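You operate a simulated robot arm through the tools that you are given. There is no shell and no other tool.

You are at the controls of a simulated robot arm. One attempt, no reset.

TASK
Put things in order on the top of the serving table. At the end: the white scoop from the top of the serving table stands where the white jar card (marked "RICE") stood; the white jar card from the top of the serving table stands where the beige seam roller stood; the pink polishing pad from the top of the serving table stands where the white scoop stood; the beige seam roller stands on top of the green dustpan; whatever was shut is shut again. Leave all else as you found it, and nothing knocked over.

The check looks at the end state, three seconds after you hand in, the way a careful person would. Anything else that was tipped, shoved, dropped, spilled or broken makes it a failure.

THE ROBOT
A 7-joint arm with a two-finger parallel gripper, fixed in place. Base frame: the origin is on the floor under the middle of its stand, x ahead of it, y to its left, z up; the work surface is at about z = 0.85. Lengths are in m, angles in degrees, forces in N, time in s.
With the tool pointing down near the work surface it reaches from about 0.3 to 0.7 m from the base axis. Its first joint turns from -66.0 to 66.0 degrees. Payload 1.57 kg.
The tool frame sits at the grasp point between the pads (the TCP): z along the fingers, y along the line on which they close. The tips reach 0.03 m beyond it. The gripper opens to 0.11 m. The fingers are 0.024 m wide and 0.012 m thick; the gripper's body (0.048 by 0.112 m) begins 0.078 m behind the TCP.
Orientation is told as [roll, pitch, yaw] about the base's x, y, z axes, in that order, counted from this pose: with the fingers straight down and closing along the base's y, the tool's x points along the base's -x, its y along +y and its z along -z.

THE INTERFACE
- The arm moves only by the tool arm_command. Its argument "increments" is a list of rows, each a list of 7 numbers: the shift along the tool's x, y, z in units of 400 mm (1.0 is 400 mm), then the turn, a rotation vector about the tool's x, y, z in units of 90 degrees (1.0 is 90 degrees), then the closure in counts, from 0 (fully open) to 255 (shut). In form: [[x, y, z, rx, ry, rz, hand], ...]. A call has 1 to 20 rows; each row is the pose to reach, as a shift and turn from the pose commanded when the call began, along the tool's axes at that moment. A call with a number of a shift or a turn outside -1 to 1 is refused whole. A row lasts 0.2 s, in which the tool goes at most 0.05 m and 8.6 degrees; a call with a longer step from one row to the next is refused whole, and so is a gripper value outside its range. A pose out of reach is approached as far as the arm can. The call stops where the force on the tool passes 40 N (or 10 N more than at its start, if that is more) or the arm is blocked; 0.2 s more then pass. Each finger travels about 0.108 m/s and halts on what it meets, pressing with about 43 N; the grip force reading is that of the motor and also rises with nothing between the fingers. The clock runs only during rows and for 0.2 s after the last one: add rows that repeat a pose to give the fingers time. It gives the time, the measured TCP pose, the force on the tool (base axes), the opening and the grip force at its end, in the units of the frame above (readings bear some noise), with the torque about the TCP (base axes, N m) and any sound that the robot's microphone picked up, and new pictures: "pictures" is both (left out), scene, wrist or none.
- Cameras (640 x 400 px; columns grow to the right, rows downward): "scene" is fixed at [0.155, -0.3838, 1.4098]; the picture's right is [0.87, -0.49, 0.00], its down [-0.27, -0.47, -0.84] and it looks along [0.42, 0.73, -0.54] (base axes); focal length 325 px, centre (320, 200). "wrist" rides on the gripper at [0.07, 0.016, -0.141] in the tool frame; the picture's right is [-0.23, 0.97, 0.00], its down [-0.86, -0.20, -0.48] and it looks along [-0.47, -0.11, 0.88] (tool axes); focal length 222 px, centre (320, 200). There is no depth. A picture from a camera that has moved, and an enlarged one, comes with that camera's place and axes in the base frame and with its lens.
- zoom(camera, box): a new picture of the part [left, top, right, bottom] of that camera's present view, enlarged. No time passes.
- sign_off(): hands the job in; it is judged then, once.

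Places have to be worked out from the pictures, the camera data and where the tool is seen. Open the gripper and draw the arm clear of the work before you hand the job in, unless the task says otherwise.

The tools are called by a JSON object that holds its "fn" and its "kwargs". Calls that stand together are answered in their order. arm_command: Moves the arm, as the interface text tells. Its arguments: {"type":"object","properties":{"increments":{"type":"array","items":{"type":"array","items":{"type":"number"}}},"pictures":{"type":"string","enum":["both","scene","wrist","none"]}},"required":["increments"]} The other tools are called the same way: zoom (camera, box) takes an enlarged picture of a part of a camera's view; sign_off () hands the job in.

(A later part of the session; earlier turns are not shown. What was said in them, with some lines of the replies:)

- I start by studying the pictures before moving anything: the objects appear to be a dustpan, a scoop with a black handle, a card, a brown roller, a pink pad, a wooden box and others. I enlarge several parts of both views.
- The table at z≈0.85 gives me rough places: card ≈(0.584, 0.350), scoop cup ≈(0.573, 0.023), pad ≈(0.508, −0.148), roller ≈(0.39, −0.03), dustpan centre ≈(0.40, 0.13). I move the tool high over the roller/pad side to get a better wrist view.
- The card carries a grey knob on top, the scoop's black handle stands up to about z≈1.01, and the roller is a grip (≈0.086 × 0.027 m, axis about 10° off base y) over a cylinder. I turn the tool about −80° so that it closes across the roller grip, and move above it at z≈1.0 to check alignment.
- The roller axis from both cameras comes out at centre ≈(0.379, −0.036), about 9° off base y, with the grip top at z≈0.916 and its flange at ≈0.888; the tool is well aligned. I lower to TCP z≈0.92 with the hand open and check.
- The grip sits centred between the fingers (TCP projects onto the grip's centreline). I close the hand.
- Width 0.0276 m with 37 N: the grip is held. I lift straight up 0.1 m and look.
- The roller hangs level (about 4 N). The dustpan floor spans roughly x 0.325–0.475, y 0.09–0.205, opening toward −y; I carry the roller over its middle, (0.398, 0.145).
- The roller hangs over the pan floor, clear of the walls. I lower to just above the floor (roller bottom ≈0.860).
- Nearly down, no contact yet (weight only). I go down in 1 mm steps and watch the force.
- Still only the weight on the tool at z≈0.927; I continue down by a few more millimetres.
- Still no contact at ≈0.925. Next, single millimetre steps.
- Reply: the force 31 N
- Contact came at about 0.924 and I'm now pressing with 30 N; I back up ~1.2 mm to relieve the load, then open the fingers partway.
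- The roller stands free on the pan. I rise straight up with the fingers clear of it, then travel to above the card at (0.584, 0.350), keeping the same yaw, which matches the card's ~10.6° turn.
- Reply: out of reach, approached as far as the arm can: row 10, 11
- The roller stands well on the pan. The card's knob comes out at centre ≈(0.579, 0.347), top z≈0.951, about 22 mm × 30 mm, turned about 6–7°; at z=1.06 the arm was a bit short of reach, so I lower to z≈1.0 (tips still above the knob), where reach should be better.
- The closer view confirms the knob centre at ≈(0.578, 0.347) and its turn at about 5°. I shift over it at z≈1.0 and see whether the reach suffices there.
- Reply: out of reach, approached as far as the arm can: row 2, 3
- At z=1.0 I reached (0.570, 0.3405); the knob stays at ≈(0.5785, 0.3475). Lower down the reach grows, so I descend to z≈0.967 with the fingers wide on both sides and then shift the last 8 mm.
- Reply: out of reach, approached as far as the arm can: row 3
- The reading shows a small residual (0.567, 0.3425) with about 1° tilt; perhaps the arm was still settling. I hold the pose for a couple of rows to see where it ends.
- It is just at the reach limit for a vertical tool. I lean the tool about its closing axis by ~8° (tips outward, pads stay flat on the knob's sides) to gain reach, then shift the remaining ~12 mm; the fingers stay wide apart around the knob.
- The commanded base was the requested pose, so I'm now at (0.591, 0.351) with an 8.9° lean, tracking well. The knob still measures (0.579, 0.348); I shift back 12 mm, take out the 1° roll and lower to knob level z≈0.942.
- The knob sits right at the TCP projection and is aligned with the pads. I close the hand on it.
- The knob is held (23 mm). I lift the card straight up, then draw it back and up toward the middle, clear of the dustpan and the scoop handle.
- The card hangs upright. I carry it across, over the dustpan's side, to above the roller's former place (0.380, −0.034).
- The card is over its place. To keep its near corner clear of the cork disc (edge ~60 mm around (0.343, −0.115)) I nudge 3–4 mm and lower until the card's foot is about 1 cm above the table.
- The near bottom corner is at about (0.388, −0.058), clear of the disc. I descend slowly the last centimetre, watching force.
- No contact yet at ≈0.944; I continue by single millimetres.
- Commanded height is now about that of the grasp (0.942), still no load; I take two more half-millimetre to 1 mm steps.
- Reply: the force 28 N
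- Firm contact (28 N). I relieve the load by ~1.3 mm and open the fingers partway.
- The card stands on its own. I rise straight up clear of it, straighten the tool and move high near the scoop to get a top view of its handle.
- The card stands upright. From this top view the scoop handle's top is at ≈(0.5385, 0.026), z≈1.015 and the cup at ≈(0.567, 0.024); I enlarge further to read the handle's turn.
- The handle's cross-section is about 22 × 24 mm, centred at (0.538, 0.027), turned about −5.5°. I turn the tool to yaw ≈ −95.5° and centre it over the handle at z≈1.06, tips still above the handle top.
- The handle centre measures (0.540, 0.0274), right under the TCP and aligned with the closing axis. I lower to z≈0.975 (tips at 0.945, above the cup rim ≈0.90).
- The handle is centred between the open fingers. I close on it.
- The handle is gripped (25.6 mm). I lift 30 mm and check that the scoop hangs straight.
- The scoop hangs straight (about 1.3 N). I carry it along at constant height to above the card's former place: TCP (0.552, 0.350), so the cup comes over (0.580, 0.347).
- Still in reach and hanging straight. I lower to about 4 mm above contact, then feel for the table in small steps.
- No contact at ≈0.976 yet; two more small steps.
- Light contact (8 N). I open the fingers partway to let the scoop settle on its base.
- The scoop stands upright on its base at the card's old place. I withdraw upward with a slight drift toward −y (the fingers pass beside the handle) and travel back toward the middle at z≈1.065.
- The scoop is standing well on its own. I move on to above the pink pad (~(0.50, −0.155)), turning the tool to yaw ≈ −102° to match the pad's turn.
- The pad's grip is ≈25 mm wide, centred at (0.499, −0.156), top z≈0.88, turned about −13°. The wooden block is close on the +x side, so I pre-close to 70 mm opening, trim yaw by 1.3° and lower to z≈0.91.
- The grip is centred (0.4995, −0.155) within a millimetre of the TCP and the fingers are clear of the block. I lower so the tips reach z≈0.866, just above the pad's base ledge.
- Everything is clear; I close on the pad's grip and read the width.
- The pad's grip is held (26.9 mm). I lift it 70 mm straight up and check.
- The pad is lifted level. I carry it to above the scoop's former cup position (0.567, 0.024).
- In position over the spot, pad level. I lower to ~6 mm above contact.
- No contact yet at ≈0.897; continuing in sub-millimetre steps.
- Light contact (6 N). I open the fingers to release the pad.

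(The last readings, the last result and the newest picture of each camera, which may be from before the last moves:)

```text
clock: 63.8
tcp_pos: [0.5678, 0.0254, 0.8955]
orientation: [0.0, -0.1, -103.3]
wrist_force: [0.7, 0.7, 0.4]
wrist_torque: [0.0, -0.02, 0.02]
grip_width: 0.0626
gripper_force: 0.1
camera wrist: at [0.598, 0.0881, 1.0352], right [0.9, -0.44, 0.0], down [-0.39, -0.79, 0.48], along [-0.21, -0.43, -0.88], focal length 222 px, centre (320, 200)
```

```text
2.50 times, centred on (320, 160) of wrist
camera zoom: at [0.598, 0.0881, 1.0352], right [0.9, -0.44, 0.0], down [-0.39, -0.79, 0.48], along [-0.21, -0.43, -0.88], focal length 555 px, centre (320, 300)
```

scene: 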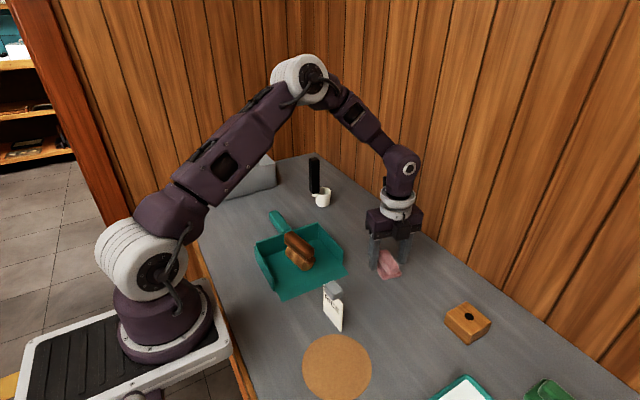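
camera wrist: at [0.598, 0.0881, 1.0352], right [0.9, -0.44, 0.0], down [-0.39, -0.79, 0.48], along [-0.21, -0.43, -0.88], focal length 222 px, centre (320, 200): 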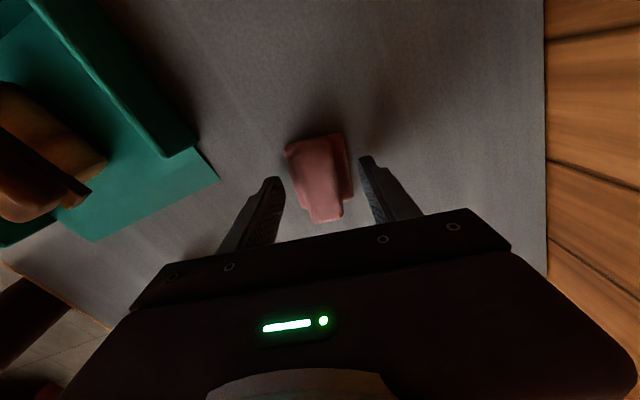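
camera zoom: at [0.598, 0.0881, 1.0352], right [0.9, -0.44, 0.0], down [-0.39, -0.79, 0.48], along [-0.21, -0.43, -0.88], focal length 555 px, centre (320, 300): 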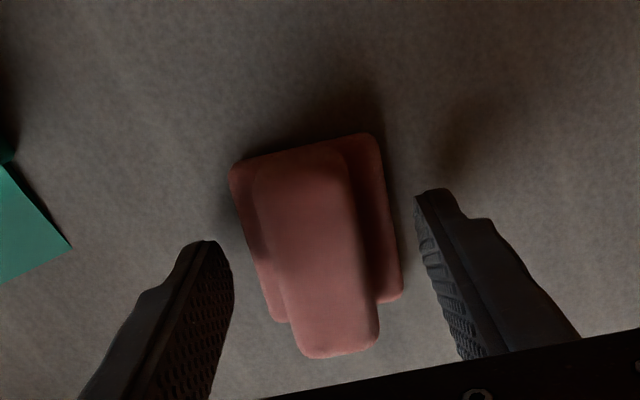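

The pad stands flat and free. I rise straight up well clear and take pictures of everything.

{"fn": "arm_command", "kwargs": {"increments": [[0, 0, -0.04, 0, 0, 0, 110], [0, 0, -0.12, 0, 0, 0, 110], [0, 0, -0.22, 0, 0, 0, 110], [0, 0, -0.32, 0, 0, 0, 60], [0, 0, -0.42, 0, 0, 0, 0], [0, 0, -0.5, 0, 0, 0, 0], [0, 0, -0.5, 0, 0, 0, 0]], "pictures": "both"}}

{"fn": "zoom", "kwargs": {"camera": "scene", "box": [240, 140, 432, 260]}}

{"fn": "zoom", "kwargs": {"camera": "scene", "box": [280, 230, 480, 400]}}

```text
clock: 65.4
tcp_pos: [0.5676, 0.0251, 1.0946]
orientation: [0.0, 0.0, -103.3]
wrist_force: [0.9, -0.1, 0.3]
wrist_torque: [0.03, 0.0, 0.02]
grip_width: 0.1101
gripper_force: 0.0
camera wrist: at [0.5981, 0.0884, 1.2349], right [0.9, -0.45, 0.0], down [-0.39, -0.79, 0.48], along [-0.21, -0.43, -0.88], focal length 222 px, centre (320, 200)
```

scene: 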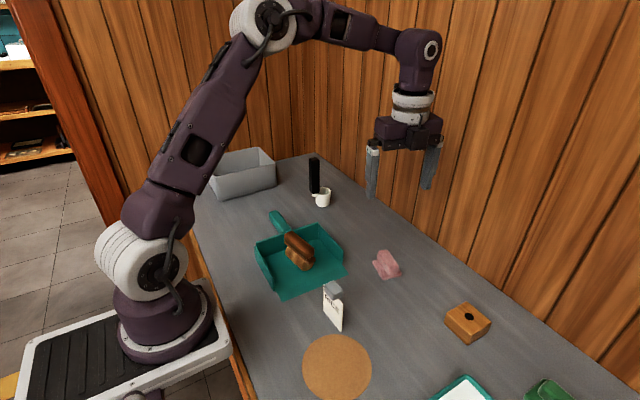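
wrist: 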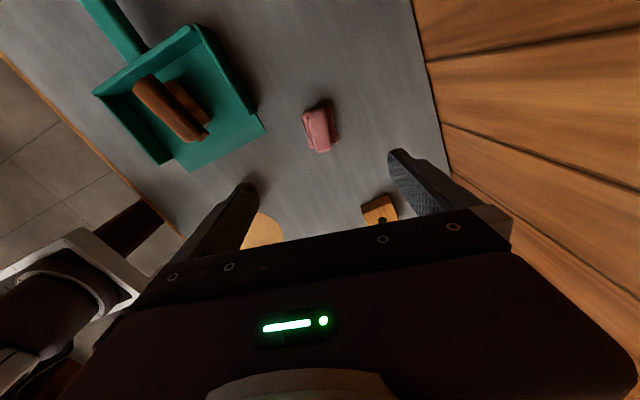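

```text
3.33 times, centred on (336, 200) of scene
camera zoom: at [0.155, -0.3838, 1.4098], right [0.87, -0.49, 0.0], down [-0.27, -0.47, -0.84], along [0.42, 0.73, -0.54], focal length 1082 px, centre (267, 200)
```

zoom: 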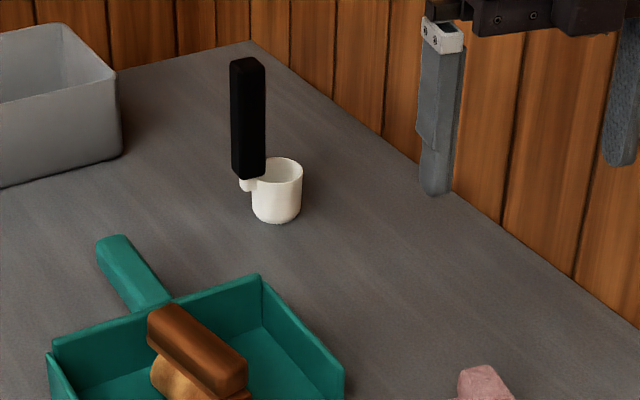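

```text
2.35 times, centred on (380, 315) of scene
camera zoom: at [0.155, -0.3838, 1.4098], right [0.87, -0.49, 0.0], down [-0.27, -0.47, -0.84], along [0.42, 0.73, -0.54], focal length 764 px, centre (179, -71)
```

zoom: 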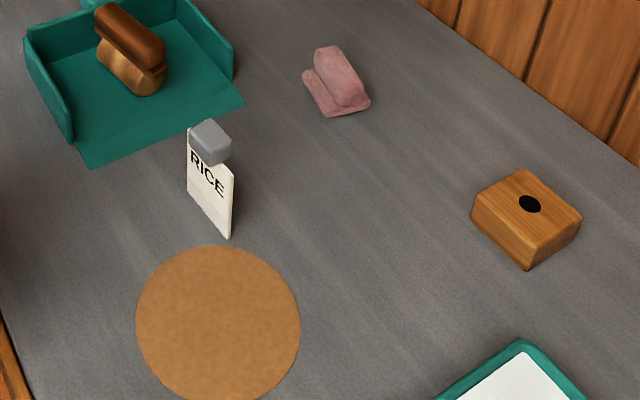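

All four items stand where intended: the scoop's cup projects onto the card's old foot, the pad onto the cup's old foot, the card on the roller's place, and the roller upright on the dustpan; dustpan, disc, block and trays look unmoved. I draw the arm back and up, clear of the work, hand open.

{"fn": "arm_command", "kwargs": {"increments": [[0.0276, -0.0872, -0.05, 0, 0, 0, 0], [0.0552, -0.1744, -0.09, 0, 0, 0, 0], [0.0827, -0.2615, -0.12, 0, 0, 0, 0], [0.1103, -0.3487, -0.1375, 0, 0, 0, 0], [0.1103, -0.3487, -0.1375, 0, 0, 0, 0]], "pictures": "both"}}

{"fn": "zoom", "kwargs": {"camera": "scene", "box": [230, 140, 470, 300]}}

{"fn": "zoom", "kwargs": {"camera": "scene", "box": [270, 240, 510, 400]}}

```text
clock: 66.6
tcp_pos: [0.4407, 0.1007, 1.15]
orientation: [0.0, 0.1, -103.3]
wrist_force: [-0.1, 0.1, 0.6]
wrist_torque: [-0.02, -0.02, 0.01]
grip_width: 0.1101
gripper_force: 0.1
camera wrist: at [0.4714, 0.1639, 1.2908], right [0.9, -0.45, 0.0], down [-0.39, -0.79, 0.48], along [-0.21, -0.43, -0.88], focal length 222 px, centre (320, 200)
```

scene: 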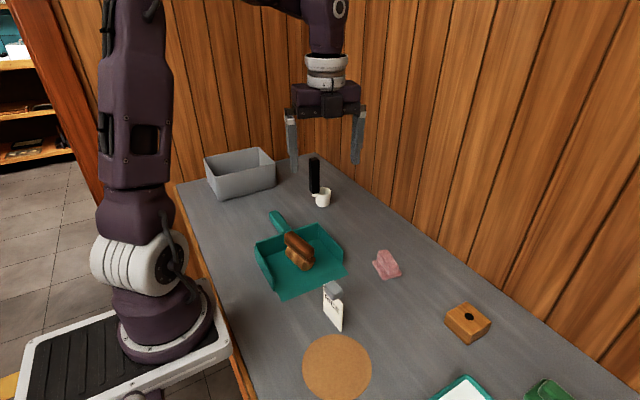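
wrist: 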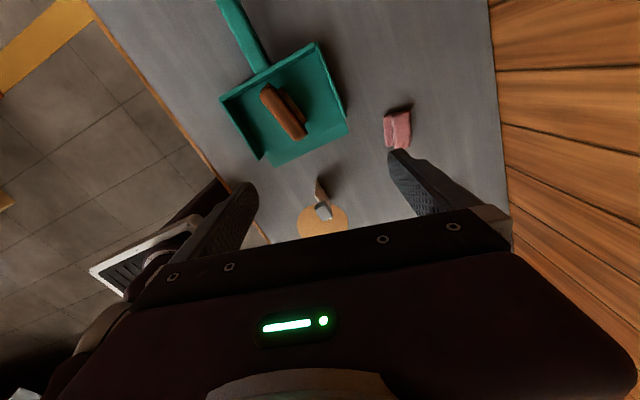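

```text
2.50 times, centred on (350, 220) of scene
camera zoom: at [0.155, -0.3838, 1.4098], right [0.87, -0.49, 0.0], down [-0.27, -0.47, -0.84], along [0.42, 0.73, -0.54], focal length 812 px, centre (245, 150)
```

zoom: 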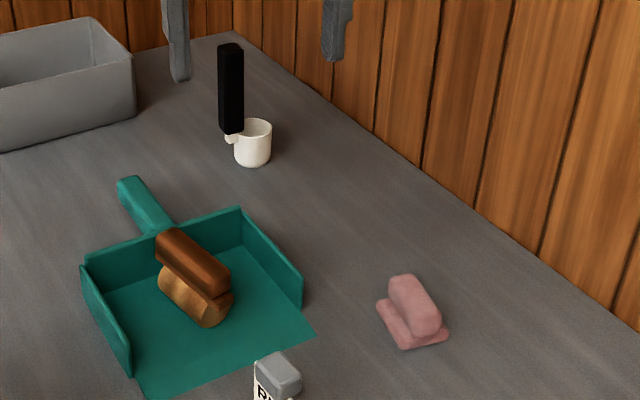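

```text
2.50 times, centred on (390, 320) of scene
camera zoom: at [0.155, -0.3838, 1.4098], right [0.87, -0.49, 0.0], down [-0.27, -0.47, -0.84], along [0.42, 0.73, -0.54], focal length 812 px, centre (145, -100)
```

zoom: 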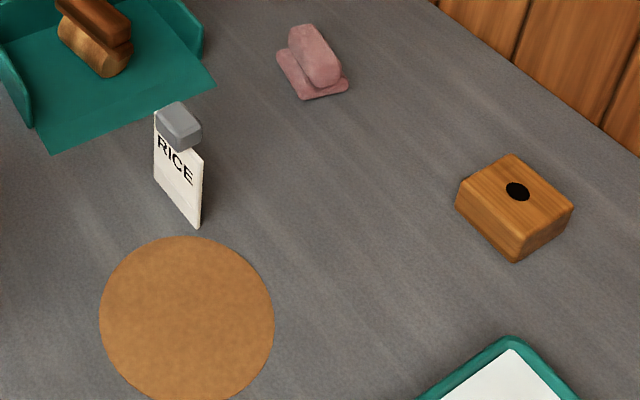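

The final pictures show all four items upright in their places and everything else unmoved. Nothing was opened along the way, and the arm is clear with the hand open, so I hand the job in.

{"fn": "sign_off", "kwargs": {}}

```text
The job is handed in.
```

I've handed the job in. The last pictures, taken just before, show all four items in their new places:

- **Scoop:** it stands upright where the RICE card stood.
- **RICE card:** it stands where the roller was. I set it about 5 to 8 mm off the roller's exact centre to keep its corner off the cork disc.
- **Pink pad:** it lies flat where the scoop's cup stood.
- **Roller:** it stands on its cylinder, grip up, on the dustpan floor.

The dustpan, cork disc, wooden block, tray and grey bin look unmoved. I didn't open anything, so there was nothing to shut again. The arm is drawn back above the table with the gripper open.
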